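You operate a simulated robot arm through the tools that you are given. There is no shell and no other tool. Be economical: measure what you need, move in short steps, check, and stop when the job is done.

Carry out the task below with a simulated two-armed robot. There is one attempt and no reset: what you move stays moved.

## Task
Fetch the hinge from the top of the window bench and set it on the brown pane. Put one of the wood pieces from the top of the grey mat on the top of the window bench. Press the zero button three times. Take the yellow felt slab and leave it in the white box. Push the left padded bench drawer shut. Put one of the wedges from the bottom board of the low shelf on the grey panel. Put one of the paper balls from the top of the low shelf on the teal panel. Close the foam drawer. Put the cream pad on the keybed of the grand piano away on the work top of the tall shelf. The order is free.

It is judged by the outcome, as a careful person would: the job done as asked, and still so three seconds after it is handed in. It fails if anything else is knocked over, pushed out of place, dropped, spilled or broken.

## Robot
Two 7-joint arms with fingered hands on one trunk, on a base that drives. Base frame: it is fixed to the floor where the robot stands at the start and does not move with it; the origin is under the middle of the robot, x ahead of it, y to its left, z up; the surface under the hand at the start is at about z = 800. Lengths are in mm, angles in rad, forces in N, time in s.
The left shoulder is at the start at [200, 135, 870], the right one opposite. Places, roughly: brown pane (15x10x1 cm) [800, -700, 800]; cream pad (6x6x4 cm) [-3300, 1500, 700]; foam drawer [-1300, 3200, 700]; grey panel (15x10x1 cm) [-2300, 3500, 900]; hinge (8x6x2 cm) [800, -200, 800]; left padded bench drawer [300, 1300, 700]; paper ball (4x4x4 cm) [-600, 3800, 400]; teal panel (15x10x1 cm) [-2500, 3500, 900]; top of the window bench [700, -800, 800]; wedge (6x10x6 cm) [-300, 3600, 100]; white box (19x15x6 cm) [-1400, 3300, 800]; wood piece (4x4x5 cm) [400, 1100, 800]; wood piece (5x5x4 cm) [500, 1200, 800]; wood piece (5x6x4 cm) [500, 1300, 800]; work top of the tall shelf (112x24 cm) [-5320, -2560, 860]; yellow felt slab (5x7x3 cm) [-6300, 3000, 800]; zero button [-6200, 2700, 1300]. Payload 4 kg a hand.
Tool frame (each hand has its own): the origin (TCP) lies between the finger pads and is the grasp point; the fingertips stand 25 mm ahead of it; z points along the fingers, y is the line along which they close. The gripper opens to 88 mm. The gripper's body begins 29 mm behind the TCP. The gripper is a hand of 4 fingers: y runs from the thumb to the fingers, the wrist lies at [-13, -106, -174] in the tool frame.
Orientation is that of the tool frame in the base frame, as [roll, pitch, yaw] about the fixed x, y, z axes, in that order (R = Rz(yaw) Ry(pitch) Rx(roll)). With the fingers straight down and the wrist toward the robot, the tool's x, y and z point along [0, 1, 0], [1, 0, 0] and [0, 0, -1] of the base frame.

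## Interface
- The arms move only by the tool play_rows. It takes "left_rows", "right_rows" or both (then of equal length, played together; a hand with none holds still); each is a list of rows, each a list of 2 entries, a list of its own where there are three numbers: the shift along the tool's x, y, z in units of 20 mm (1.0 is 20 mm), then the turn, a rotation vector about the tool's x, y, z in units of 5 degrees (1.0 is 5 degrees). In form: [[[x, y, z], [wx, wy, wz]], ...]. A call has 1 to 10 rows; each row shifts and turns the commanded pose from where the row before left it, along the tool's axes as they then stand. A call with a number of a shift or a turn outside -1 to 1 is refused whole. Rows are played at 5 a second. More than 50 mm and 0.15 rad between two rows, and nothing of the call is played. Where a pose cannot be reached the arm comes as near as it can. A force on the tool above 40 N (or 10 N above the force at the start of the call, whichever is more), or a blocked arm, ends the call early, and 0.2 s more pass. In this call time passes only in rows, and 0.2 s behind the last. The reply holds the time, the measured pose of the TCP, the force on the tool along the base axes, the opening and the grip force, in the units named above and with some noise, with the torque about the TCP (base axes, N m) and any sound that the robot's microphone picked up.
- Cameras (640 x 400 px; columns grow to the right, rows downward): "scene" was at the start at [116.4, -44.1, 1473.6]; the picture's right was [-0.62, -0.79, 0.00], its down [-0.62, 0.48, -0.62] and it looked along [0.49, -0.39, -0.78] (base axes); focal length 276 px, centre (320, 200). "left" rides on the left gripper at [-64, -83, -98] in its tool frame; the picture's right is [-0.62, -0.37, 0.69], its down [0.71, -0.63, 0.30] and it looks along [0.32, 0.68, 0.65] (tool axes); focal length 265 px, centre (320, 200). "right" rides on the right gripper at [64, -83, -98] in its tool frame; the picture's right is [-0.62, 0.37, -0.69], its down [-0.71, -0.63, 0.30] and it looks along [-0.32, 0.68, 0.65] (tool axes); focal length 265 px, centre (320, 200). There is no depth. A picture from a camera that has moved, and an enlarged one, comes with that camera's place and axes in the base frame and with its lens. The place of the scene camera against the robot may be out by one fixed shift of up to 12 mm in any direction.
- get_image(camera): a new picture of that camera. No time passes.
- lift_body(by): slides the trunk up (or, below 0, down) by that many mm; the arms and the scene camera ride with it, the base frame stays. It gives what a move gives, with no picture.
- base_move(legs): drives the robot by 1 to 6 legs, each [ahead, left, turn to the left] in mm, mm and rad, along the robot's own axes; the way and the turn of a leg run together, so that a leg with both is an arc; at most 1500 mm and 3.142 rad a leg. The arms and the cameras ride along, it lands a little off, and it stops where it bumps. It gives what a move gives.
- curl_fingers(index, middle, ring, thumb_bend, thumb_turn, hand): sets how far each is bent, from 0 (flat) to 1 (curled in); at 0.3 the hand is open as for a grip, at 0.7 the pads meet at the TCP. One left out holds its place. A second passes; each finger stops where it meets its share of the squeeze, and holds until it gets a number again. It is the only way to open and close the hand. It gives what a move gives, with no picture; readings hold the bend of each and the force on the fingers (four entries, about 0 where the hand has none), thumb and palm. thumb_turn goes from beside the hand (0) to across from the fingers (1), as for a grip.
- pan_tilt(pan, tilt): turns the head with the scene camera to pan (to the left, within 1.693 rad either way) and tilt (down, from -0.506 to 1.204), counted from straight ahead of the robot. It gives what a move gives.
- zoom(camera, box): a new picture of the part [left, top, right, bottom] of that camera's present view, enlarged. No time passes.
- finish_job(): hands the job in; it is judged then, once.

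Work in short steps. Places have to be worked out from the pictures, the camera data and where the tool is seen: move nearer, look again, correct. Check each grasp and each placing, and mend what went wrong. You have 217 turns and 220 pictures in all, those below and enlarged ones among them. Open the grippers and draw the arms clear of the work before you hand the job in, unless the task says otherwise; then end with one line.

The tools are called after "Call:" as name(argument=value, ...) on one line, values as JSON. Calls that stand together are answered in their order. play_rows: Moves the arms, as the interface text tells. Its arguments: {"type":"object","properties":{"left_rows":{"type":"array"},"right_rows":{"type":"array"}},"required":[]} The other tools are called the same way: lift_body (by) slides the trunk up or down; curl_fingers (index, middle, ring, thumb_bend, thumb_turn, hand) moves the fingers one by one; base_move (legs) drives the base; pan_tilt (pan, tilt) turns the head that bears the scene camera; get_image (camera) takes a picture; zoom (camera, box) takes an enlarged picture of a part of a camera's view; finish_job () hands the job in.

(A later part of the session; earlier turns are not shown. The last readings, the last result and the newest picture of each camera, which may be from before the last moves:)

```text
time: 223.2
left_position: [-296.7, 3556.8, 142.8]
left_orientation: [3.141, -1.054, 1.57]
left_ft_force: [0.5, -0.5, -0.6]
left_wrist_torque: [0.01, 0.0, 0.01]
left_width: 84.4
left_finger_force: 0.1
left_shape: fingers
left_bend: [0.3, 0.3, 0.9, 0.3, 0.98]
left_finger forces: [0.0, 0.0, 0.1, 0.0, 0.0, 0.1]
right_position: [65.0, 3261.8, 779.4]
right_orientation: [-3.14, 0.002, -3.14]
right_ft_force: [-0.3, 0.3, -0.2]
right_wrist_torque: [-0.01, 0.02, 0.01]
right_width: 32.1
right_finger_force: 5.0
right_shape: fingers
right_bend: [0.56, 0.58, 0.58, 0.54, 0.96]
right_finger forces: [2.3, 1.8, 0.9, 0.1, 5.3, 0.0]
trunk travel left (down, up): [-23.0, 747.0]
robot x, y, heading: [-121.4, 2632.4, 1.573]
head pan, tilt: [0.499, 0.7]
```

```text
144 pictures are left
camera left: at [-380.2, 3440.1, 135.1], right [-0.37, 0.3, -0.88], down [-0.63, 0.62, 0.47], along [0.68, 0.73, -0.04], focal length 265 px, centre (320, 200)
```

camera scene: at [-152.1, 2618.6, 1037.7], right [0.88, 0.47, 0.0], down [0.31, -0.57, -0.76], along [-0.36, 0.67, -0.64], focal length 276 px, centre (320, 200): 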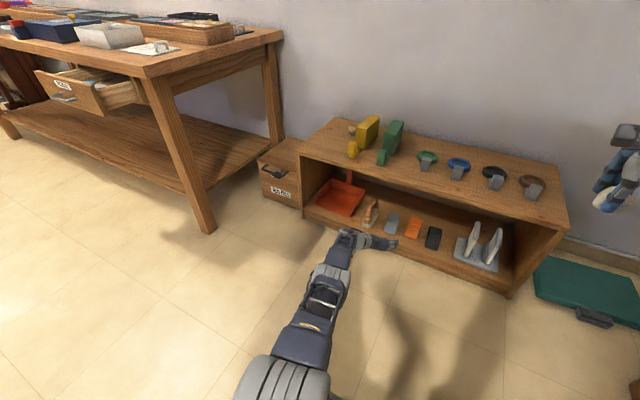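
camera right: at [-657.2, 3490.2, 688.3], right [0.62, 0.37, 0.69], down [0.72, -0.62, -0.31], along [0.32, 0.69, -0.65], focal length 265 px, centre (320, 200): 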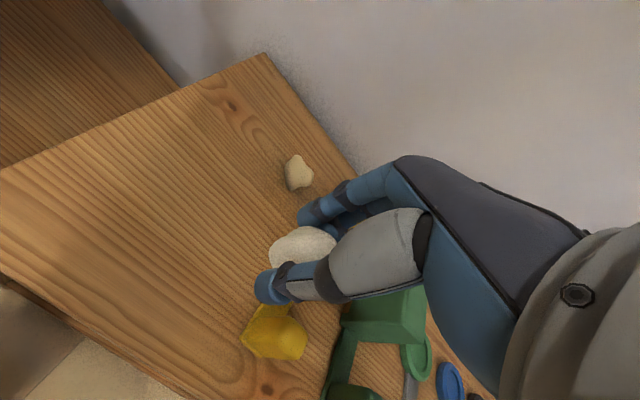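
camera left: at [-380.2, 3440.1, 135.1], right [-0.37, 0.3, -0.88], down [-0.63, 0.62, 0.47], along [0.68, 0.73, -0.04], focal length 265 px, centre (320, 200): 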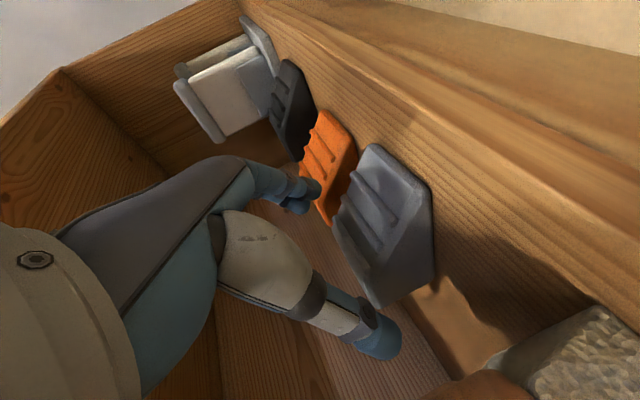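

Ring is the uppermost finger, so the index is lowest. I open the ring, fold the index, and drop the trunk 20 mm.

Call:
curl_fingers(hand="left", ring=0.3, index=0.9)

Call:
lift_body(by=-22)

Call:
base_move(legs=[[42, 0, 0]])

Call:
get_image(camera="left")

Call:
zoom(camera="scene", box=[310, 160, 510, 290])

```text
time: 224.2
left_position: [-296.9, 3557.2, 141.6]
left_orientation: [-3.141, -1.054, 1.569]
left_ft_force: [0.2, 0.6, 0.6]
left_wrist_torque: [0.04, -0.01, 0.01]
left_width: 34.7
left_finger_force: 0.1
left_shape: fingers
left_bend: [0.9, 0.3, 0.3, 0.3, 0.98]
left_finger forces: [0.1, 0.0, 0.1, 0.0, 0.0, 0.1]
right_position: [65.0, 3262.9, 779.5]
right_orientation: [-3.14, 0.0, -3.14]
right_ft_force: [0.1, 0.0, -0.1]
right_wrist_torque: [-0.02, 0.01, -0.01]
right_width: 31.8
right_finger_force: 5.7
right_shape: fingers
right_bend: [0.56, 0.58, 0.58, 0.54, 0.96]
right_finger forces: [2.4, 1.8, 0.9, 0.0, 5.3, 0.0]
trunk travel left (down, up): [-23.0, 747.0]
robot x, y, heading: [-124.2, 2627.7, 1.569]
head pan, tilt: [0.499, 0.7]
```

```text
time: 224.9
left_position: [-296.5, 3556.4, 119.3]
left_orientation: [-3.141, -1.054, 1.568]
left_ft_force: [-1.0, -1.2, -0.6]
left_wrist_torque: [0.01, 0.02, 0.02]
left_width: 34.7
left_finger_force: 0.1
left_shape: fingers
left_bend: [0.9, 0.3, 0.3, 0.3, 0.98]
left_finger forces: [0.0, 0.0, 0.0, 0.0, 0.0, 0.0]
right_position: [64.5, 3261.8, 757.6]
right_orientation: [-3.139, -0.001, -3.141]
right_ft_force: [-0.6, -0.4, -0.6]
right_wrist_torque: [0.03, 0.0, 0.01]
right_width: 31.9
right_finger_force: 5.2
right_shape: fingers
right_bend: [0.56, 0.58, 0.58, 0.54, 0.96]
right_finger forces: [2.3, 1.9, 0.9, 0.0, 5.3, 0.0]
trunk travel left (down, up): [-1.0, 769.0]
robot x, y, heading: [-121.1, 2630.0, 1.57]
head pan, tilt: [0.499, 0.7]
```

```text
time: 225.8
left_position: [-296.1, 3599.3, 121.4]
left_orientation: [3.139, -1.054, 1.572]
left_ft_force: [0.8, -3.0, 1.7]
left_wrist_torque: [-0.02, 0.0, 0.01]
left_width: 35.4
left_finger_force: 1.6
left_shape: fingers
left_bend: [0.9, 0.3, 0.3, 0.3, 0.98]
left_finger forces: [2.7, 0.0, 0.0, 0.0, 0.0, 0.1]
right_position: [66.7, 3304.1, 757.4]
right_orientation: [-3.14, 0.0, -3.14]
right_ft_force: [-0.4, -0.5, -0.2]
right_wrist_torque: [0.02, 0.03, 0.01]
right_width: 32.1
right_finger_force: 5.3
right_shape: fingers
right_bend: [0.56, 0.58, 0.58, 0.54, 0.96]
right_finger forces: [2.4, 1.8, 1.0, 0.0, 5.3, 0.0]
trunk travel left (down, up): [-1.0, 769.0]
robot x, y, heading: [-120.3, 2671.1, 1.572]
head pan, tilt: [0.499, 0.7]
```

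```text
143 pictures are left
camera left: at [-380.0, 3482.7, 113.1], right [-0.37, 0.3, -0.88], down [-0.63, 0.62, 0.47], along [0.68, 0.73, -0.04], focal length 265 px, centre (320, 200)
```

left: 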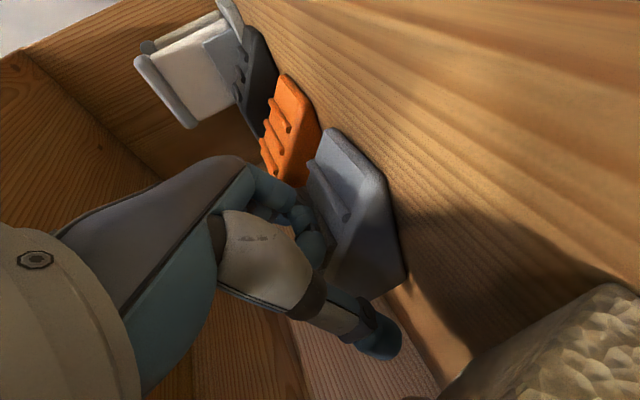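

```text
3.08 times, centred on (410, 225) of scene
camera zoom: at [-166.7, 2810.4, 1015.7], right [0.88, 0.48, 0.0], down [0.31, -0.56, -0.76], along [-0.37, 0.67, -0.64], focal length 848 px, centre (43, 123)
```

zoom: 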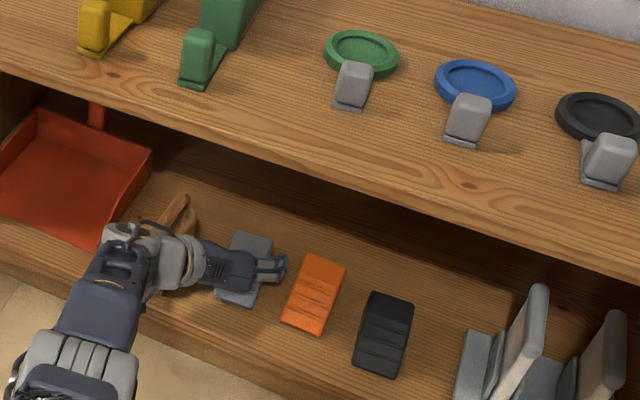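

The hand straddles the wedge, but a bit high and shallow. I fold the index fully, retract the arm while lowering it, then drive further in.

Call:
curl_fingers(hand="left", index=1.0)

Call:
play_rows(left_rows=[[[-0.5, 0, -0.866], [0, 0, 0]], [[-0.5, 0, -0.866], [0, 0, 0]], [[-0.5, 0, -0.866], [0, 0, 0]], [[-0.43, 0, 0.25], [0, 0, 0]]])

```text
time: 226.8
left_position: [-296.0, 3599.3, 119.6]
left_orientation: [-3.141, -1.055, 1.568]
left_ft_force: [0.8, -0.8, -0.4]
left_wrist_torque: [-0.01, 0.04, 0.02]
left_width: 52.5
left_finger_force: 0.0
left_shape: fingers
left_bend: [1.0, 0.3, 0.3, 0.3, 0.98]
left_finger forces: [0.0, 0.0, 0.0, 0.0, 0.0, 0.0]
right_position: [66.4, 3303.9, 758.6]
right_orientation: [-3.14, 0.001, -3.139]
right_ft_force: [-0.5, 0.0, 0.4]
right_wrist_torque: [0.0, -0.02, 0.02]
right_width: 32.1
right_finger_force: 4.8
right_shape: fingers
right_bend: [0.56, 0.58, 0.58, 0.54, 0.96]
right_finger forces: [2.4, 1.8, 1.1, 0.0, 5.4, 0.1]
trunk travel left (down, up): [-1.0, 769.0]
robot x, y, heading: [-122.6, 2676.6, 1.579]
head pan, tilt: [0.499, 0.7]
```

```text
time: 227.8
left_position: [-302.7, 3591.3, 109.3]
left_orientation: [3.139, -1.055, 1.571]
left_ft_force: [-0.5, -1.6, 4.6]
left_wrist_torque: [-0.03, -0.07, -0.04]
left_width: 53.0
left_finger_force: 1.3
left_shape: fingers
left_bend: [1.0, 0.3, 0.3, 0.3, 0.98]
left_finger forces: [3.4, 0.1, 0.1, 0.0, 0.0, 0.0]
left hand out of reach, approached as far as the arm can: row 1, 2, 3, 4
right_position: [65.7, 3305.3, 756.9]
right_orientation: [-3.14, 0.0, -3.14]
right_ft_force: [0.1, 0.6, -0.4]
right_wrist_torque: [-0.04, 0.0, -0.01]
right_width: 32.0
right_finger_force: 5.0
right_shape: fingers
right_bend: [0.56, 0.58, 0.58, 0.54, 0.96]
right_finger forces: [2.4, 1.8, 1.1, 0.1, 5.3, 0.0]
trunk travel left (down, up): [-1.0, 769.0]
robot x, y, heading: [-122.9, 2673.6, 1.57]
head pan, tilt: [0.499, 0.7]
```

The TCP is now at z 109, alongside the wedge body. I close middle, ring and thumb.

Call:
curl_fingers(hand="left", middle=0.65, ring=0.65, thumb_bend=0.65)

Call:
get_image(camera="left")

Call:
zoom(camera="scene", box=[310, 160, 510, 290])

```text
time: 228.8
left_position: [-302.5, 3590.7, 109.6]
left_orientation: [3.141, -1.054, 1.569]
left_ft_force: [6.3, 1.0, 8.2]
left_wrist_torque: [0.1, 0.06, -0.16]
left_width: 46.3
left_finger_force: 14.9
left_shape: fingers
left_bend: [1.0, 0.52, 0.53, 0.48, 0.96]
left_finger forces: [0.2, 8.5, 9.4, 0.1, 11.8, 0.0]
right_position: [66.2, 3304.5, 759.0]
right_orientation: [-3.141, 0.0, -3.141]
right_ft_force: [-0.7, 0.0, 0.4]
right_wrist_torque: [0.0, 0.0, -0.01]
right_width: 31.8
right_finger_force: 5.7
right_shape: fingers
right_bend: [0.56, 0.58, 0.58, 0.54, 0.96]
right_finger forces: [2.4, 1.8, 1.1, 0.0, 5.3, 0.0]
trunk travel left (down, up): [-1.0, 769.0]
robot x, y, heading: [-121.4, 2672.7, 1.573]
head pan, tilt: [0.499, 0.7]
```

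```text
141 pictures are left
camera left: at [-386.0, 3475.2, 102.6], right [-0.37, 0.3, -0.88], down [-0.63, 0.62, 0.47], along [0.69, 0.73, -0.04], focal length 265 px, centre (320, 200)
```

left: 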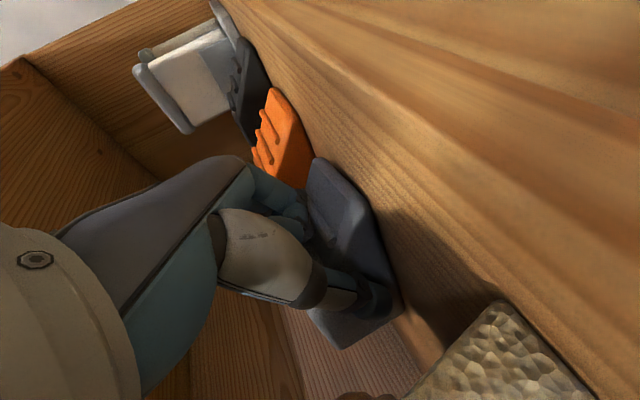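

```text
3.08 times, centred on (410, 225) of scene
camera zoom: at [-166.6, 2810.3, 1015.8], right [0.88, 0.48, 0.0], down [0.31, -0.56, -0.77], along [-0.37, 0.67, -0.64], focal length 848 px, centre (43, 123)
```

zoom: 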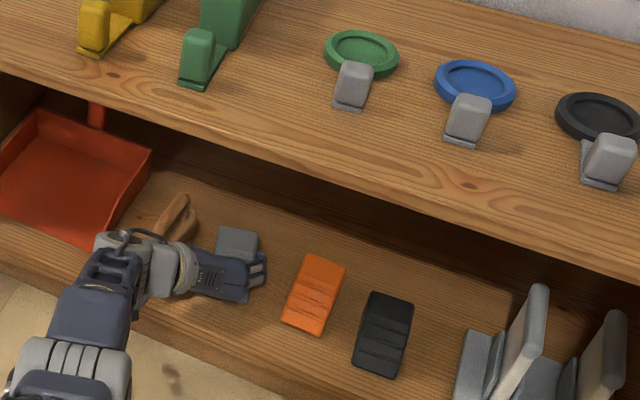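

Gripped with ~15 N. I raise the trunk 35 mm and check that the wedge comes along.

Call:
lift_body(by=35)

Call:
get_image(camera="left")

Call:
zoom(camera="scene", box=[310, 160, 510, 290])

```text
time: 229.6
left_position: [-303.2, 3590.4, 143.1]
left_orientation: [-3.136, -1.055, 1.566]
left_ft_force: [0.5, 0.4, -2.5]
left_wrist_torque: [-0.05, -0.04, -0.02]
left_width: 46.7
left_finger_force: 13.4
left_shape: fingers
left_bend: [1.0, 0.54, 0.56, 0.48, 0.93]
left_finger forces: [0.3, 6.9, 6.4, 0.0, 13.8, 0.1]
right_position: [65.1, 3304.0, 792.9]
right_orientation: [-3.14, -0.001, -3.14]
right_ft_force: [-1.0, 0.7, -0.1]
right_wrist_torque: [0.03, 0.0, 0.0]
right_width: 32.1
right_finger_force: 5.3
right_shape: fingers
right_bend: [0.56, 0.58, 0.58, 0.54, 0.96]
right_finger forces: [2.4, 1.8, 1.0, 0.1, 5.3, 0.0]
trunk travel left (down, up): [-36.0, 734.0]
robot x, y, heading: [-123.0, 2672.3, 1.57]
head pan, tilt: [0.499, 0.7]
```

```text
139 pictures are left
camera left: at [-386.5, 3474.4, 136.3], right [-0.37, 0.3, -0.88], down [-0.63, 0.62, 0.47], along [0.68, 0.73, -0.04], focal length 265 px, centre (320, 200)
```

left: 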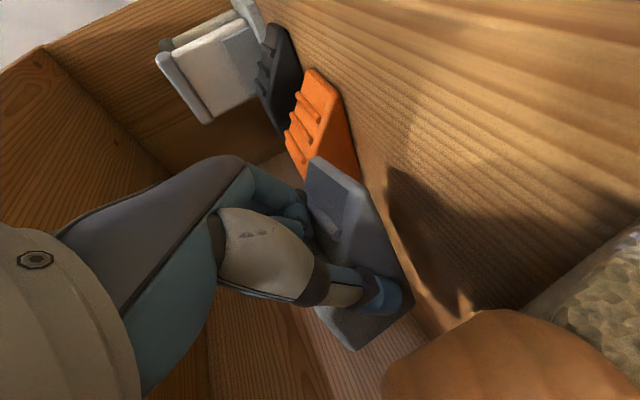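

```text
3.08 times, centred on (410, 225) of scene
camera zoom: at [-166.8, 2810.5, 1050.6], right [0.88, 0.48, 0.0], down [0.31, -0.56, -0.76], along [-0.37, 0.67, -0.64], focal length 848 px, centre (43, 123)
```

zoom: 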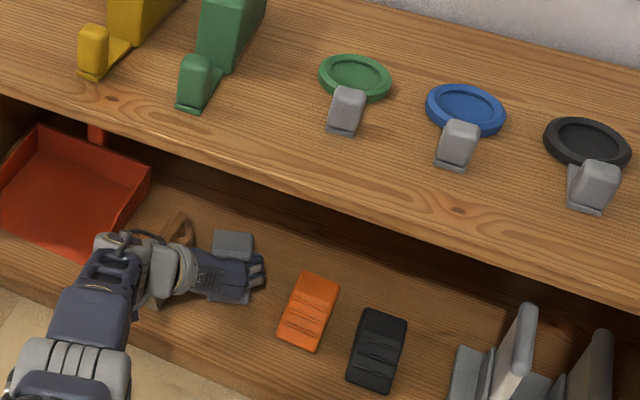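

The wedge is lifted (−2.5 N load). I back straight out of the shelf.

Call:
base_move(legs=[[-450, 0, 0]])

Call:
lift_body(by=400)

Call:
lift_body(by=300)

Call:
pan_tilt(pan=0.7, tilt=0.5)

Call:
get_image(camera="scene")

Call:
get_image(camera="left")

```text
time: 232.3
left_position: [-296.2, 3138.8, 143.4]
left_orientation: [3.141, -1.056, 1.561]
left_ft_force: [-0.3, 0.5, -1.8]
left_wrist_torque: [-0.02, -0.02, -0.02]
left_width: 46.8
left_finger_force: 13.9
left_shape: fingers
left_bend: [1.0, 0.54, 0.56, 0.48, 0.93]
left_finger forces: [0.3, 6.9, 6.5, 0.1, 13.7, 0.0]
right_position: [69.5, 2849.6, 792.2]
right_orientation: [-3.141, 0.0, 3.136]
right_ft_force: [-0.2, 0.4, -0.4]
right_wrist_torque: [0.0, 0.01, -0.01]
right_width: 32.0
right_finger_force: 5.7
right_shape: fingers
right_bend: [0.56, 0.58, 0.58, 0.54, 0.96]
right_finger forces: [2.3, 1.8, 1.0, 0.0, 5.3, 0.1]
trunk travel left (down, up): [-36.0, 734.0]
robot x, y, heading: [-123.6, 2219.7, 1.567]
head pan, tilt: [0.499, 0.7]
```

```text
time: 236.2
left_position: [-295.7, 3140.1, 544.7]
left_orientation: [3.141, -1.055, 1.562]
left_ft_force: [-0.2, -0.1, -1.9]
left_wrist_torque: [-0.07, 0.0, 0.0]
left_width: 46.5
left_finger_force: 13.7
left_shape: fingers
left_bend: [1.0, 0.54, 0.56, 0.48, 0.93]
left_finger forces: [0.3, 7.0, 6.6, 0.0, 13.7, 0.0]
right_position: [69.2, 2849.8, 1191.6]
right_orientation: [-3.139, 0.0, 3.134]
right_ft_force: [0.0, -1.1, -0.7]
right_wrist_torque: [0.04, 0.01, 0.03]
right_width: 31.9
right_finger_force: 5.6
right_shape: fingers
right_bend: [0.56, 0.58, 0.58, 0.54, 0.96]
right_finger forces: [2.4, 1.8, 1.0, 0.0, 5.2, 0.0]
trunk travel left (down, up): [-436.0, 334.0]
robot x, y, heading: [-123.5, 2216.4, 1.565]
head pan, tilt: [0.499, 0.7]
```

```text
time: 239.2
left_position: [-296.7, 3139.0, 843.5]
left_orientation: [-3.141, -1.053, 1.561]
left_ft_force: [-0.1, -0.2, -2.9]
left_wrist_torque: [-0.03, -0.01, 0.05]
left_width: 46.6
left_finger_force: 14.3
left_shape: fingers
left_bend: [1.0, 0.54, 0.56, 0.48, 0.93]
left_finger forces: [0.3, 7.0, 6.5, 0.0, 13.8, 0.1]
right_position: [70.2, 2849.4, 1491.1]
right_orientation: [-3.141, 0.0, 3.134]
right_ft_force: [0.3, 0.6, -0.1]
right_wrist_torque: [-0.01, 0.0, 0.0]
right_width: 32.0
right_finger_force: 4.2
right_shape: fingers
right_bend: [0.56, 0.58, 0.58, 0.54, 0.96]
right_finger forces: [2.5, 1.7, 1.1, 0.1, 5.2, 0.0]
trunk travel left (down, up): [-736.0, 34.0]
robot x, y, heading: [-124.9, 2215.9, 1.566]
head pan, tilt: [0.499, 0.7]
```

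```text
time: 239.9
left_position: [-296.0, 3139.6, 843.8]
left_orientation: [3.141, -1.052, 1.562]
left_ft_force: [0.0, -0.5, -1.9]
left_wrist_torque: [-0.07, -0.01, 0.02]
left_width: 46.8
left_finger_force: 13.6
left_shape: fingers
left_bend: [1.0, 0.54, 0.56, 0.48, 0.93]
left_finger forces: [0.4, 6.9, 6.5, 0.0, 13.7, 0.0]
right_position: [70.4, 2848.8, 1493.0]
right_orientation: [-3.14, 0.0, 3.134]
right_ft_force: [0.5, 0.2, -1.0]
right_wrist_torque: [0.0, 0.03, 0.0]
right_width: 31.9
right_finger_force: 5.8
right_shape: fingers
right_bend: [0.56, 0.58, 0.58, 0.54, 0.96]
right_finger forces: [2.5, 1.8, 0.9, 0.1, 5.2, 0.1]
trunk travel left (down, up): [-736.0, 34.0]
robot x, y, heading: [-122.5, 2218.4, 1.567]
head pan, tilt: [0.7, 0.499]
```

```text
137 pictures are left
camera scene: at [-184.4, 2352.3, 1768.3], right [0.77, 0.64, 0.0], down [0.31, -0.37, -0.88], along [-0.56, 0.68, -0.48], focal length 276 px, centre (320, 200)
```

scene: 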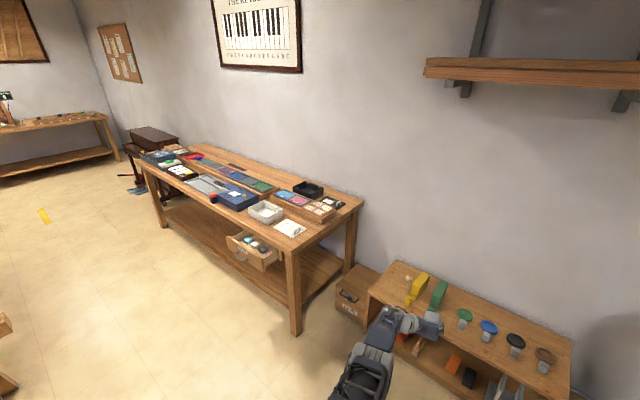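

```text
136 pictures are left
camera left: at [-380.7, 3023.2, 836.8], right [-0.37, 0.3, -0.88], down [-0.62, 0.62, 0.47], along [0.69, 0.72, -0.04], focal length 265 px, centre (320, 200)
```

left: 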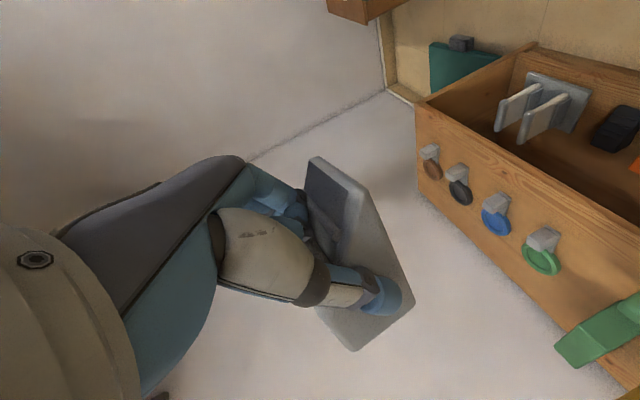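

Both items are held. I raise the left hand, back off, and drive left along the foam bench to the panels (grey ≈ -2300, teal ≈ -2480).

Call:
play_rows(left_rows=[[[0.866, 0, -0.5], [0, 0, 0]], [[0.866, 0, -0.5], [0, 0, 0]], [[0.866, 0, -0.5], [0, 0, 0]], [[0.866, 0, -0.5], [0, 0, 0]], [[0.866, 0, -0.5], [0, 0, 0]], [[0.866, 0, -0.5], [0, 0, 0]], [[0.866, 0, -0.5], [0, 0, 0]], [[0.866, 0, -0.5], [0, 0, 0]], [[0.866, 0, -0.5], [0, 0, 0]], [[0.866, 0, -0.5], [0, 0, 0]]])

Call:
base_move(legs=[[-150, 0, 0], [0, 1000, 0], [0, 980, 0]])

Call:
pan_tilt(pan=0.0, tilt=0.6)

Call:
get_image(camera="scene")

```text
time: 242.1
left_position: [-295.9, 3136.1, 1042.1]
left_orientation: [-3.141, -1.054, 1.561]
left_ft_force: [-0.6, -1.1, -1.8]
left_wrist_torque: [-0.03, 0.0, -0.03]
left_width: 46.7
left_finger_force: 13.5
left_shape: fingers
left_bend: [1.0, 0.55, 0.57, 0.49, 0.92]
left_finger forces: [0.3, 6.9, 6.1, 0.0, 13.3, 0.0]
left hand out of reach, approached as far as the arm can: row 1
right_position: [70.3, 2849.7, 1492.1]
right_orientation: [-3.141, -0.002, 3.135]
right_ft_force: [-0.1, 0.4, 0.5]
right_wrist_torque: [0.02, 0.0, 0.0]
right_width: 31.8
right_finger_force: 4.6
right_shape: fingers
right_bend: [0.56, 0.58, 0.58, 0.54, 0.96]
right_finger forces: [2.3, 1.8, 1.0, 0.0, 5.2, 0.1]
trunk travel left (down, up): [-736.0, 34.0]
robot x, y, heading: [-124.1, 2216.7, 1.564]
head pan, tilt: [0.7, 0.499]
```

```text
time: 249.9
left_position: [-1527.4, 2997.2, 1041.0]
left_orientation: [-3.138, -1.052, 1.588]
left_ft_force: [0.1, 0.3, -2.1]
left_wrist_torque: [-0.04, -0.01, -0.03]
left_width: 46.7
left_finger_force: 14.6
left_shape: fingers
left_bend: [1.0, 0.55, 0.57, 0.49, 0.92]
left_finger forces: [0.2, 7.1, 6.4, 0.0, 13.9, 0.1]
right_position: [-1152.3, 2720.0, 1494.5]
right_orientation: [3.141, -0.002, -3.118]
right_ft_force: [-0.6, 0.0, 1.0]
right_wrist_torque: [-0.05, 0.0, -0.01]
right_width: 32.0
right_finger_force: 5.3
right_shape: fingers
right_bend: [0.56, 0.58, 0.58, 0.54, 0.96]
right_finger forces: [2.5, 1.8, 0.9, 0.0, 5.2, 0.0]
trunk travel left (down, up): [-736.0, 34.0]
robot x, y, heading: [-1327.3, 2082.8, 1.59]
head pan, tilt: [0.7, 0.499]
stopped in leg 3: the robot was blocked; the commanded pose is now the measured one
```

```text
time: 251.0
left_position: [-1527.8, 2997.7, 1040.5]
left_orientation: [-3.14, -1.053, 1.588]
left_ft_force: [0.1, -0.1, -1.3]
left_wrist_torque: [-0.01, -0.01, 0.02]
left_width: 46.6
left_finger_force: 13.7
left_shape: fingers
left_bend: [1.0, 0.55, 0.57, 0.49, 0.92]
left_finger forces: [0.3, 7.2, 6.4, 0.0, 13.8, 0.0]
right_position: [-1153.5, 2719.8, 1493.2]
right_orientation: [3.141, 0.002, -3.118]
right_ft_force: [-0.7, -0.5, 0.6]
right_wrist_torque: [-0.03, 0.0, 0.02]
right_width: 32.0
right_finger_force: 4.8
right_shape: fingers
right_bend: [0.56, 0.58, 0.58, 0.54, 0.96]
right_finger forces: [2.4, 1.8, 1.1, 0.0, 5.2, 0.0]
trunk travel left (down, up): [-736.0, 34.0]
robot x, y, heading: [-1332.2, 2085.8, 1.595]
head pan, tilt: [0.0, 0.6]
```

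```text
135 pictures are left
camera scene: at [-1335.8, 2236.1, 1759.3], right [1.0, 0.02, 0.0], down [0.01, -0.56, -0.83], along [-0.02, 0.82, -0.56], focal length 276 px, centre (320, 200)
```

scene: 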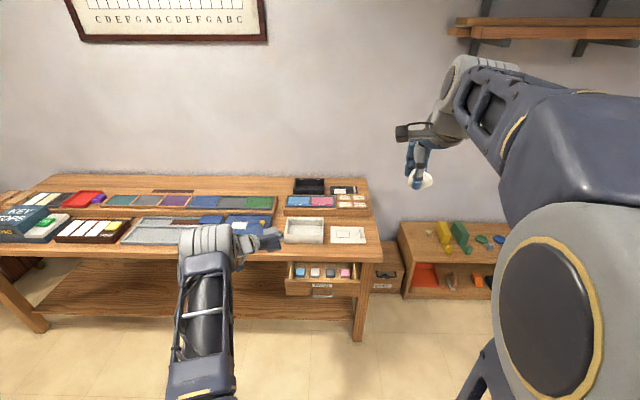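

The robot was blocked while driving left at x≈-1330. I look down-left for the obstacle.

Call:
pan_tilt(pan=1.5, tilt=0.8)

Call:
get_image(camera="scene")

```text
time: 252.6
left_position: [-1528.1, 2996.2, 1041.0]
left_orientation: [-3.138, -1.053, 1.587]
left_ft_force: [0.1, 0.6, -2.0]
left_wrist_torque: [-0.05, -0.01, -0.02]
left_width: 46.5
left_finger_force: 13.6
left_shape: fingers
left_bend: [1.0, 0.55, 0.57, 0.49, 0.92]
left_finger forces: [0.4, 7.2, 6.5, 0.1, 14.0, 0.0]
right_position: [-1152.6, 2718.9, 1493.5]
right_orientation: [3.14, 0.0, -3.118]
right_ft_force: [-0.2, -0.6, -1.1]
right_wrist_torque: [0.04, 0.01, -0.01]
right_width: 32.1
right_finger_force: 5.3
right_shape: fingers
right_bend: [0.56, 0.58, 0.58, 0.54, 0.96]
right_finger forces: [2.5, 1.8, 1.1, 0.1, 5.2, 0.0]
trunk travel left (down, up): [-736.0, 34.0]
robot x, y, heading: [-1331.5, 2084.0, 1.588]
head pan, tilt: [1.499, 0.799]
```

```text
134 pictures are left
camera scene: at [-1414.4, 2151.9, 1742.4], right [0.05, 1.0, 0.0], down [0.72, -0.04, -0.7], along [-0.7, 0.04, -0.72], focal length 276 px, centre (320, 200)
```

scene: 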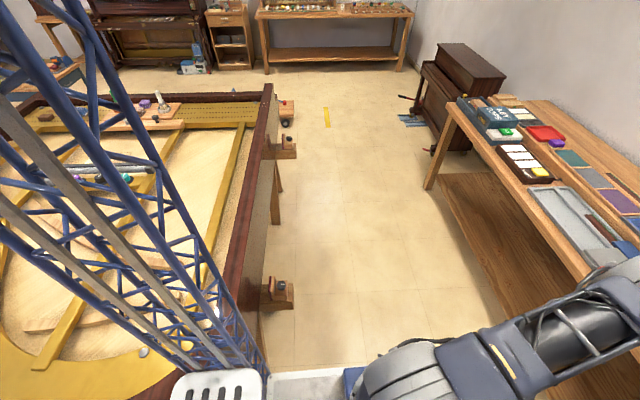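

A grand piano blocks the way south; the corridor runs at y≈2100–3100. I drive ahead to y≈2580, then left.

Call:
base_move(legs=[[480, 0, -0.02], [0, 760, 0]])

Call:
pan_tilt(pan=0.15, tilt=0.8)

Call:
get_image(camera="scene")

Call:
get_image(camera="left")

```text
time: 259.2
left_position: [-2314.4, 3456.0, 1041.2]
left_orientation: [-3.136, -1.053, 1.597]
left_ft_force: [-0.9, 0.3, -1.9]
left_wrist_torque: [-0.08, -0.04, -0.01]
left_width: 46.4
left_finger_force: 13.5
left_shape: fingers
left_bend: [1.0, 0.55, 0.57, 0.49, 0.92]
left_finger forces: [0.4, 7.1, 6.4, 0.0, 13.9, 0.1]
right_position: [-1935.6, 3183.8, 1493.2]
right_orientation: [-3.141, 0.001, -3.106]
right_ft_force: [0.2, -0.4, -0.5]
right_wrist_torque: [0.0, -0.03, 0.03]
right_width: 32.0
right_finger_force: 5.6
right_shape: fingers
right_bend: [0.56, 0.58, 0.58, 0.54, 0.96]
right_finger forces: [2.4, 1.9, 1.0, 0.0, 5.3, 0.1]
trunk travel left (down, up): [-736.0, 34.0]
robot x, y, heading: [-2105.6, 2545.1, 1.602]
head pan, tilt: [1.499, 0.799]
```

```text
time: 260.7
left_position: [-2313.9, 3456.4, 1040.9]
left_orientation: [-3.137, -1.053, 1.599]
left_ft_force: [-0.4, 0.2, -2.3]
left_wrist_torque: [-0.08, 0.0, 0.02]
left_width: 46.5
left_finger_force: 13.8
left_shape: fingers
left_bend: [1.0, 0.55, 0.57, 0.49, 0.92]
left_finger forces: [0.4, 7.2, 6.4, 0.0, 13.9, 0.0]
right_position: [-1935.7, 3183.2, 1493.1]
right_orientation: [3.141, 0.001, -3.106]
right_ft_force: [0.1, 0.3, -0.7]
right_wrist_torque: [-0.02, 0.0, -0.01]
right_width: 32.0
right_finger_force: 5.2
right_shape: fingers
right_bend: [0.56, 0.58, 0.58, 0.54, 0.96]
right_finger forces: [2.4, 1.8, 1.0, 0.0, 5.3, 0.1]
trunk travel left (down, up): [-736.0, 34.0]
robot x, y, heading: [-2106.1, 2549.9, 1.605]
head pan, tilt: [0.15, 0.799]
```

```text
133 pictures are left
camera scene: at [-2124.1, 2689.3, 1742.4], right [0.98, 0.18, 0.0], down [0.13, -0.7, -0.7], along [-0.13, 0.69, -0.72], focal length 276 px, centre (320, 200)
```

scene: 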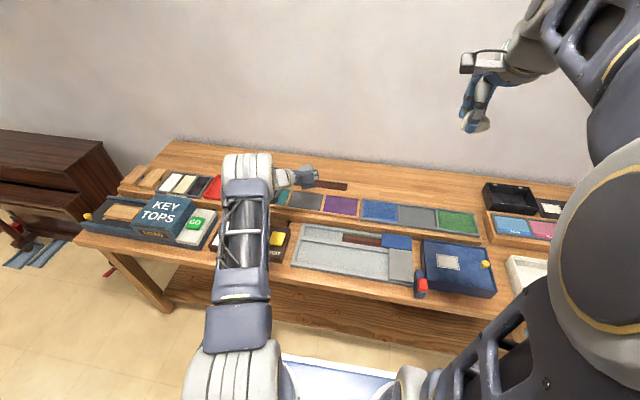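

```text
132 pictures are left
camera left: at [-2394.2, 3337.1, 1034.2], right [-0.38, 0.28, -0.88], down [-0.65, 0.6, 0.47], along [0.66, 0.75, -0.04], focal length 265 px, centre (320, 200)
```

left: 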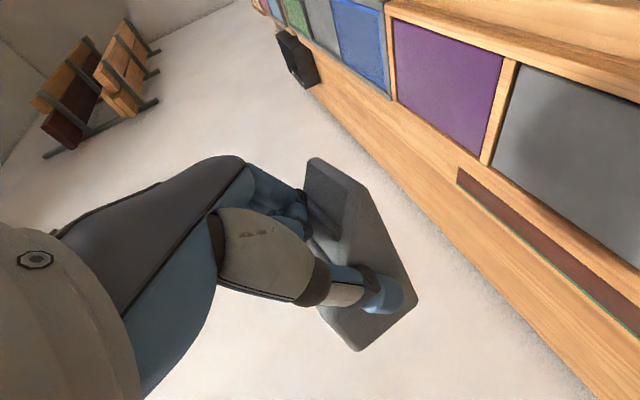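

The grey panel centre is about [-2338, 3470, 900]; the wedge bottom is ~21 mm below the TCP. I shift over it and lower the trunk 95 mm.

Call:
play_rows(left_rows=[[[0.15, -0.65, 0.26], [0, 0, 0]], [[0.15, -0.65, 0.26], [0, 0, 0]]])

Call:
lift_body(by=-90)

Call:
get_image(camera="left")

Call:
zoom(camera="scene", box=[220, 120, 420, 260])

```text
time: 261.3
left_position: [-2341.3, 3466.0, 1042.3]
left_orientation: [3.138, -1.056, 1.606]
left_ft_force: [0.4, 0.3, -1.8]
left_wrist_torque: [-0.01, -0.02, 0.0]
left_width: 46.5
left_finger_force: 13.8
left_shape: fingers
left_bend: [1.0, 0.55, 0.57, 0.49, 0.92]
left_finger forces: [0.4, 7.2, 6.6, 0.0, 13.9, 0.0]
right_position: [-1935.7, 3183.1, 1493.8]
right_orientation: [-3.141, 0.001, -3.108]
right_ft_force: [-0.4, -0.1, -0.5]
right_wrist_torque: [0.0, 0.02, 0.0]
right_width: 32.0
right_finger_force: 5.6
right_shape: fingers
right_bend: [0.56, 0.58, 0.58, 0.54, 0.96]
right_finger forces: [2.5, 1.8, 1.0, 0.0, 5.3, 0.1]
trunk travel left (down, up): [-736.0, 34.0]
robot x, y, heading: [-2101.6, 2548.5, 1.605]
head pan, tilt: [0.15, 0.799]
```

```text
time: 262.5
left_position: [-2341.4, 3466.1, 952.9]
left_orientation: [-3.14, -1.052, 1.602]
left_ft_force: [-0.1, -0.1, -1.3]
left_wrist_torque: [0.0, -0.01, -0.02]
left_width: 46.6
left_finger_force: 13.7
left_shape: fingers
left_bend: [1.0, 0.55, 0.57, 0.49, 0.92]
left_finger forces: [0.3, 7.3, 6.4, 0.0, 13.9, 0.1]
right_position: [-1937.0, 3183.7, 1402.9]
right_orientation: [3.139, 0.001, -3.106]
right_ft_force: [0.4, 0.1, 0.1]
right_wrist_torque: [-0.01, -0.01, 0.01]
right_width: 31.9
right_finger_force: 5.6
right_shape: fingers
right_bend: [0.56, 0.58, 0.58, 0.54, 0.96]
right_finger forces: [2.4, 1.8, 0.9, 0.2, 5.3, 0.1]
trunk travel left (down, up): [-646.0, 124.0]
robot x, y, heading: [-2105.8, 2548.1, 1.611]
head pan, tilt: [0.15, 0.799]
```

```text
131 pictures are left
camera left: at [-2421.6, 3347.7, 945.4], right [-0.38, 0.28, -0.88], down [-0.65, 0.6, 0.47], along [0.66, 0.75, -0.04], focal length 265 px, centre (320, 200)
```

left: 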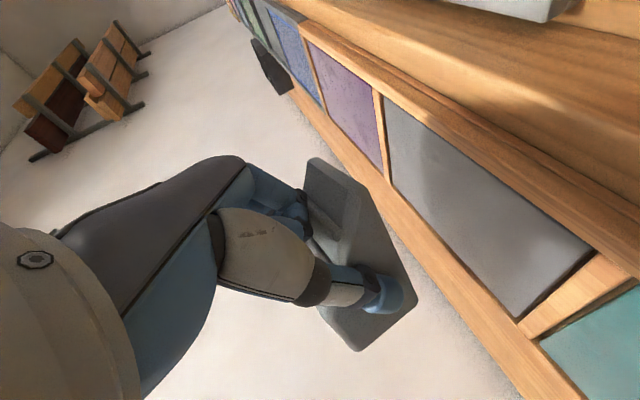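

```text
2.86 times, centred on (320, 190) of scene
camera zoom: at [-2124.0, 2689.3, 1652.5], right [0.98, 0.18, 0.0], down [0.13, -0.7, -0.7], along [-0.13, 0.69, -0.72], focal length 788 px, centre (320, 229)
```

zoom: 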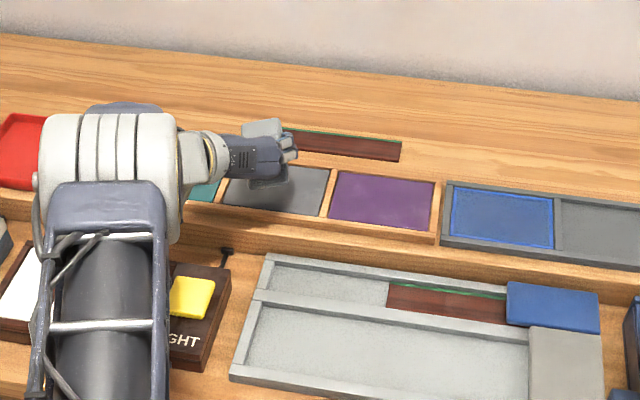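

The size of the grey panel in the hand view puts its surface at z≈860, centre [-2332, 3512]. I drive ahead 44 mm and lower 50 mm, then re-check.

Call:
base_move(legs=[[45, -8, -0.02]])

Call:
lift_body(by=-45)

Call:
get_image(camera="left")

Call:
zoom(camera="scene", box=[220, 120, 420, 260])

```text
time: 263.4
left_position: [-2316.1, 3518.4, 953.3]
left_orientation: [-3.137, -1.054, 1.58]
left_ft_force: [-1.1, 0.1, -2.3]
left_wrist_torque: [-0.05, -0.01, -0.01]
left_width: 46.7
left_finger_force: 14.3
left_shape: fingers
left_bend: [1.0, 0.55, 0.57, 0.49, 0.92]
left_finger forces: [0.4, 7.1, 6.4, 0.0, 14.0, 0.0]
right_position: [-1916.8, 3228.2, 1404.0]
right_orientation: [3.139, -0.002, -3.126]
right_ft_force: [-0.1, -0.2, -0.2]
right_wrist_torque: [0.0, 0.0, 0.01]
right_width: 31.9
right_finger_force: 5.7
right_shape: fingers
right_bend: [0.56, 0.58, 0.58, 0.54, 0.96]
right_finger forces: [2.4, 1.8, 1.0, 0.0, 5.3, 0.0]
trunk travel left (down, up): [-646.0, 124.0]
robot x, y, heading: [-2100.3, 2589.9, 1.583]
head pan, tilt: [0.15, 0.799]
```

```text
time: 264.3
left_position: [-2316.6, 3517.1, 906.7]
left_orientation: [-3.139, -1.053, 1.579]
left_ft_force: [0.5, -0.4, -2.1]
left_wrist_torque: [-0.03, 0.0, 0.02]
left_width: 46.9
left_finger_force: 14.2
left_shape: fingers
left_bend: [1.0, 0.55, 0.57, 0.49, 0.92]
left_finger forces: [0.4, 7.2, 6.5, 0.0, 13.8, 0.0]
right_position: [-1916.1, 3226.9, 1358.6]
right_orientation: [3.138, 0.0, -3.127]
right_ft_force: [-0.7, -1.0, -0.2]
right_wrist_torque: [0.03, -0.02, 0.0]
right_width: 32.1
right_finger_force: 5.0
right_shape: fingers
right_bend: [0.56, 0.58, 0.58, 0.54, 0.96]
right_finger forces: [2.4, 1.7, 1.0, 0.0, 5.4, 0.0]
trunk travel left (down, up): [-601.0, 169.0]
robot x, y, heading: [-2093.4, 2590.4, 1.584]
head pan, tilt: [0.15, 0.799]
```

```text
129 pictures are left
camera left: at [-2398.8, 3400.8, 900.3], right [-0.37, 0.29, -0.88], down [-0.64, 0.61, 0.47], along [0.67, 0.74, -0.04], focal length 265 px, centre (320, 200)
```

left: 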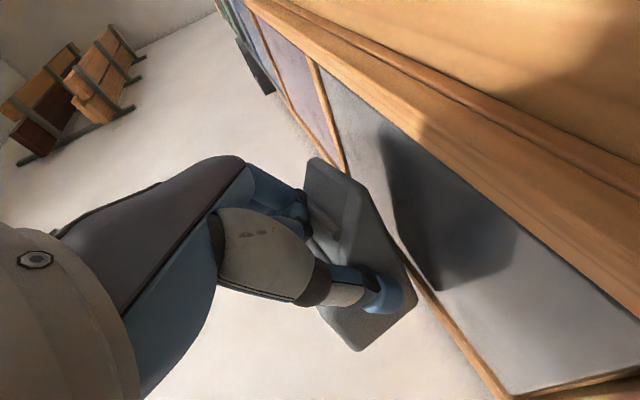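

```text
2.86 times, centred on (320, 190) of scene
camera zoom: at [-2114.3, 2736.6, 1607.5], right [0.99, 0.16, 0.0], down [0.12, -0.71, -0.7], along [-0.11, 0.69, -0.72], focal length 788 px, centre (320, 229)
```

zoom: 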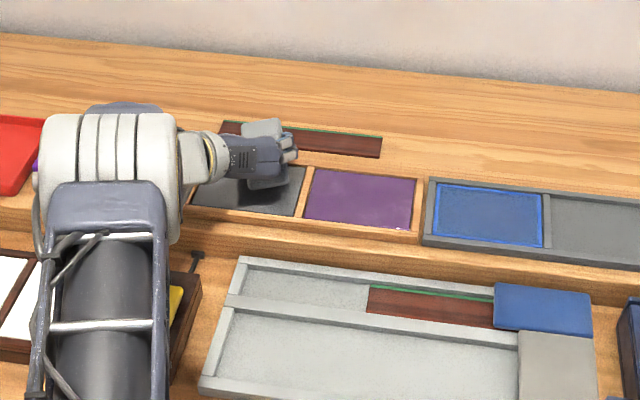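

The panel's centre is about [-2332, 3507, 864]. I shift 14 mm left, then lower in small steps.

Call:
play_rows(left_rows=[[[-0.2, -0.7, -0.35], [0, 0, 0]], [[-0.5, 0, 0.29], [0, 0, 0]], [[-0.13, 0, 0.075], [0, 0, 0]], [[-0.13, 0, 0.075], [0, 0, 0]], [[-0.13, 0, 0.075], [0, 0, 0]]])

Call:
get_image(camera="left")

```text
time: 265.5
left_position: [-2329.0, 3512.0, 891.8]
left_orientation: [3.137, -1.06, 1.584]
left_ft_force: [6.3, -13.6, 31.0]
left_wrist_torque: [0.11, 0.07, 0.24]
left_width: 47.1
left_finger_force: 21.4
left_shape: fingers
left_bend: [1.0, 0.54, 0.53, 0.49, 0.97]
left_finger forces: [9.9, 8.2, 8.9, 0.0, 15.1, 0.0]
right_position: [-1915.5, 3226.4, 1360.5]
right_orientation: [3.139, 0.0, -3.127]
right_ft_force: [0.7, 0.3, 0.4]
right_wrist_torque: [-0.01, -0.01, 0.02]
right_width: 31.8
right_finger_force: 4.8
right_shape: fingers
right_bend: [0.56, 0.58, 0.58, 0.54, 0.96]
right_finger forces: [2.4, 1.8, 1.1, 0.1, 5.3, 0.1]
trunk travel left (down, up): [-601.0, 169.0]
robot x, y, heading: [-2094.9, 2593.1, 1.584]
head pan, tilt: [0.15, 0.799]
```

```text
127 pictures are left
camera left: at [-2411.9, 3394.0, 883.8], right [-0.37, 0.3, -0.88], down [-0.64, 0.61, 0.47], along [0.68, 0.74, -0.04], focal length 265 px, centre (320, 200)
```

left: 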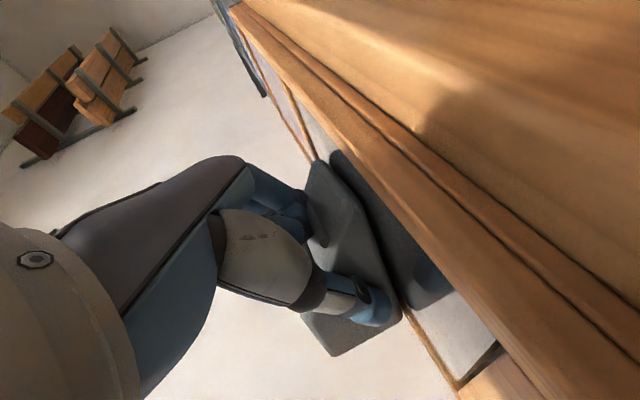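

Contact with 31 N, maybe the wedge's toe near the front rail. I lift 6 mm, go 10 mm forward, and come down again gently.

Call:
play_rows(left_rows=[[[0.3, 0, -0.17], [0, 0, 0]], [[0.25, 0, 0.43], [0, 0, 0]], [[-0.1, 0, 0.06], [0, 0, 0]], [[-0.1, 0, 0.06], [0, 0, 0]]])

Call:
zoom(camera="scene", box=[240, 130, 360, 220])

Call:
get_image(camera="left")

```text
time: 266.5
left_position: [-2330.6, 3519.7, 891.3]
left_orientation: [-3.141, -1.058, 1.583]
left_ft_force: [-0.6, -18.1, 31.3]
left_wrist_torque: [0.08, 0.05, 0.12]
left_width: 47.9
left_finger_force: 21.8
left_shape: fingers
left_bend: [1.0, 0.54, 0.54, 0.48, 0.97]
left_finger forces: [14.2, 6.6, 7.0, 0.1, 16.1, 0.0]
right_position: [-1916.1, 3227.4, 1359.0]
right_orientation: [3.139, 0.0, -3.126]
right_ft_force: [-0.4, -0.5, -0.2]
right_wrist_torque: [-0.01, 0.0, -0.01]
right_width: 32.1
right_finger_force: 5.4
right_shape: fingers
right_bend: [0.56, 0.58, 0.58, 0.54, 0.96]
right_finger forces: [2.4, 1.9, 1.1, 0.0, 5.3, 0.0]
trunk travel left (down, up): [-601.0, 169.0]
robot x, y, heading: [-2099.6, 2592.8, 1.586]
head pan, tilt: [0.15, 0.799]
```

```text
4.44 times, centred on (300, 175) of scene
camera zoom: at [-2114.0, 2734.7, 1607.9], right [0.99, 0.16, 0.0], down [0.12, -0.71, -0.7], along [-0.11, 0.69, -0.72], focal length 1225 px, centre (409, 311)
```

zoom: 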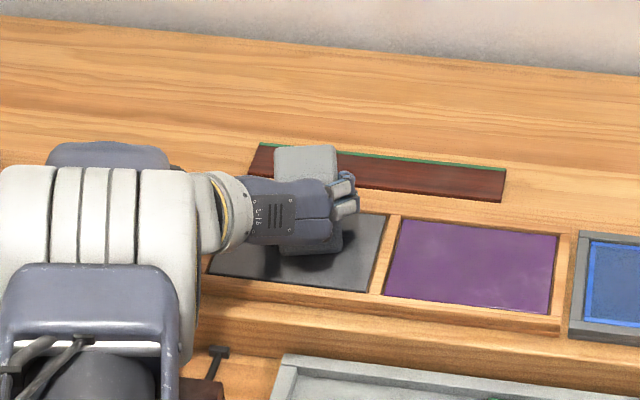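

```text
125 pictures are left
camera left: at [-2413.0, 3403.0, 884.5], right [-0.37, 0.29, -0.88], down [-0.64, 0.61, 0.47], along [0.67, 0.74, -0.04], focal length 265 px, centre (320, 200)
```

left: 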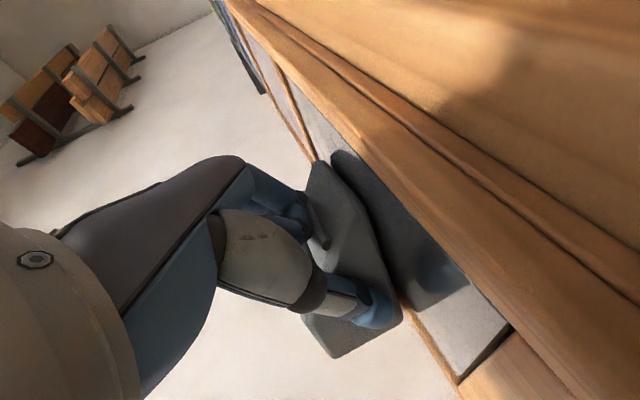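

The zoom shows the wedge sits too far back, touching the rear rail. I lift, move back 30 mm and lower again.

Call:
play_rows(left_rows=[[[0.43, 0, -0.25], [0, 0, 0]], [[-0.375, 0, -0.65], [0, 0, 0]], [[-0.375, 0, -0.65], [0, 0, 0]], [[-0.25, 0, 0.14], [0, 0, 0]], [[-0.17, 0, 0.1], [0, 0, 0]]])

Call:
zoom(camera="scene", box=[240, 130, 360, 220])

```text
time: 267.7
left_position: [-2328.6, 3489.5, 893.6]
left_orientation: [-3.139, -1.06, 1.577]
left_ft_force: [2.0, -5.1, 17.8]
left_wrist_torque: [0.08, 0.08, 0.12]
left_width: 47.3
left_finger_force: 18.1
left_shape: fingers
left_bend: [1.0, 0.55, 0.55, 0.48, 0.96]
left_finger forces: [4.9, 7.8, 8.1, 0.0, 15.1, 0.0]
right_position: [-1916.4, 3227.7, 1359.7]
right_orientation: [3.14, 0.0, -3.126]
right_ft_force: [-0.7, -0.3, 0.1]
right_wrist_torque: [0.02, 0.01, -0.02]
right_width: 32.0
right_finger_force: 5.7
right_shape: fingers
right_bend: [0.56, 0.58, 0.58, 0.54, 0.96]
right_finger forces: [2.4, 1.8, 1.0, 0.0, 5.3, 0.0]
trunk travel left (down, up): [-601.0, 169.0]
robot x, y, heading: [-2094.8, 2593.6, 1.583]
head pan, tilt: [0.15, 0.799]
```

```text
4.44 times, centred on (300, 175) of scene
camera zoom: at [-2114.0, 2735.6, 1607.9], right [0.99, 0.16, 0.0], down [0.12, -0.71, -0.7], along [-0.11, 0.69, -0.72], focal length 1225 px, centre (409, 311)
```

zoom: 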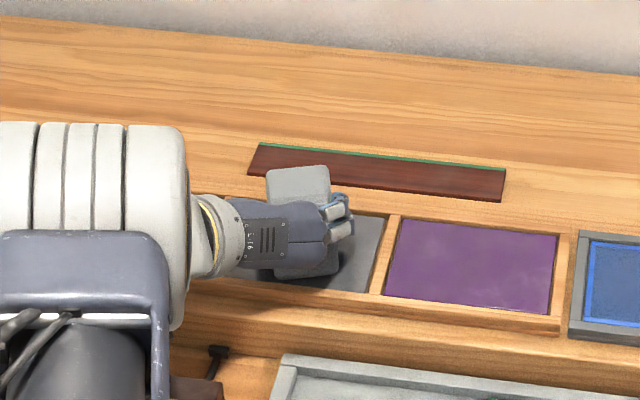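

The wedge now lies within the panel outline and in contact. I release and look.

Call:
curl_fingers(hand="left", middle=0.3, ring=0.3, thumb_bend=0.3)

Call:
zoom(camera="scene", box=[240, 130, 360, 220])

Call:
get_image(camera="left")

```text
time: 268.7
left_position: [-2329.2, 3491.1, 890.7]
left_orientation: [3.139, -1.055, 1.585]
left_ft_force: [4.0, -4.5, 17.8]
left_wrist_torque: [-0.21, -0.32, -0.03]
left_width: 52.8
left_finger_force: 8.6
left_shape: fingers
left_bend: [1.0, 0.3, 0.3, 0.3, 0.97]
left_finger forces: [16.6, 0.1, 0.0, 0.0, 0.0, 0.1]
right_position: [-1917.5, 3227.9, 1359.4]
right_orientation: [3.138, -0.001, -3.128]
right_ft_force: [-0.5, 0.1, -0.3]
right_wrist_torque: [-0.03, 0.02, 0.01]
right_width: 32.0
right_finger_force: 5.5
right_shape: fingers
right_bend: [0.56, 0.58, 0.58, 0.54, 0.96]
right_finger forces: [2.4, 1.8, 1.0, 0.0, 5.3, 0.1]
trunk travel left (down, up): [-601.0, 169.0]
robot x, y, heading: [-2098.3, 2594.6, 1.583]
head pan, tilt: [0.15, 0.799]
```

```text
4.44 times, centred on (300, 175) of scene
camera zoom: at [-2114.0, 2735.7, 1607.6], right [0.99, 0.16, 0.0], down [0.12, -0.71, -0.7], along [-0.11, 0.69, -0.72], focal length 1225 px, centre (409, 311)
```

zoom: 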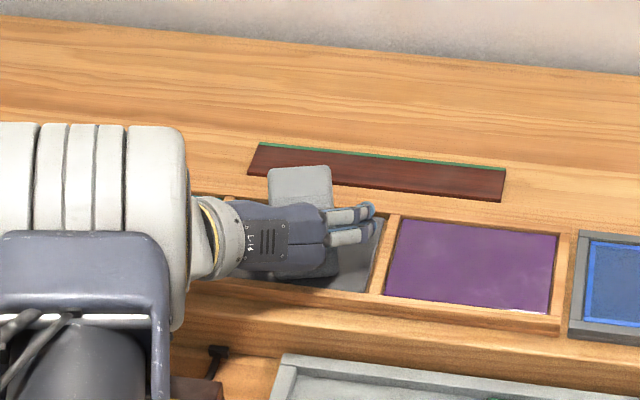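

```text
122 pictures are left
camera left: at [-2411.4, 3372.6, 883.8], right [-0.37, 0.29, -0.88], down [-0.64, 0.61, 0.47], along [0.67, 0.74, -0.04], focal length 265 px, centre (320, 200)
```

left: 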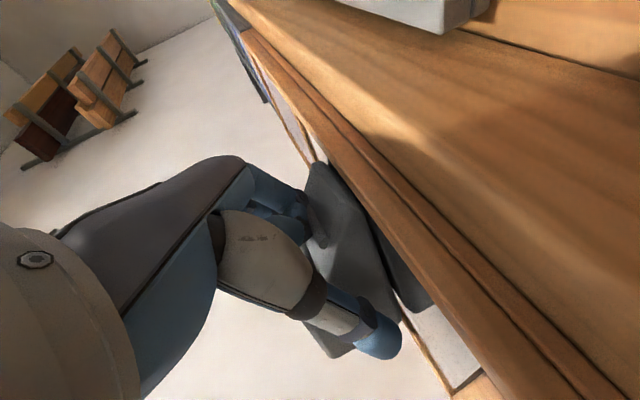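

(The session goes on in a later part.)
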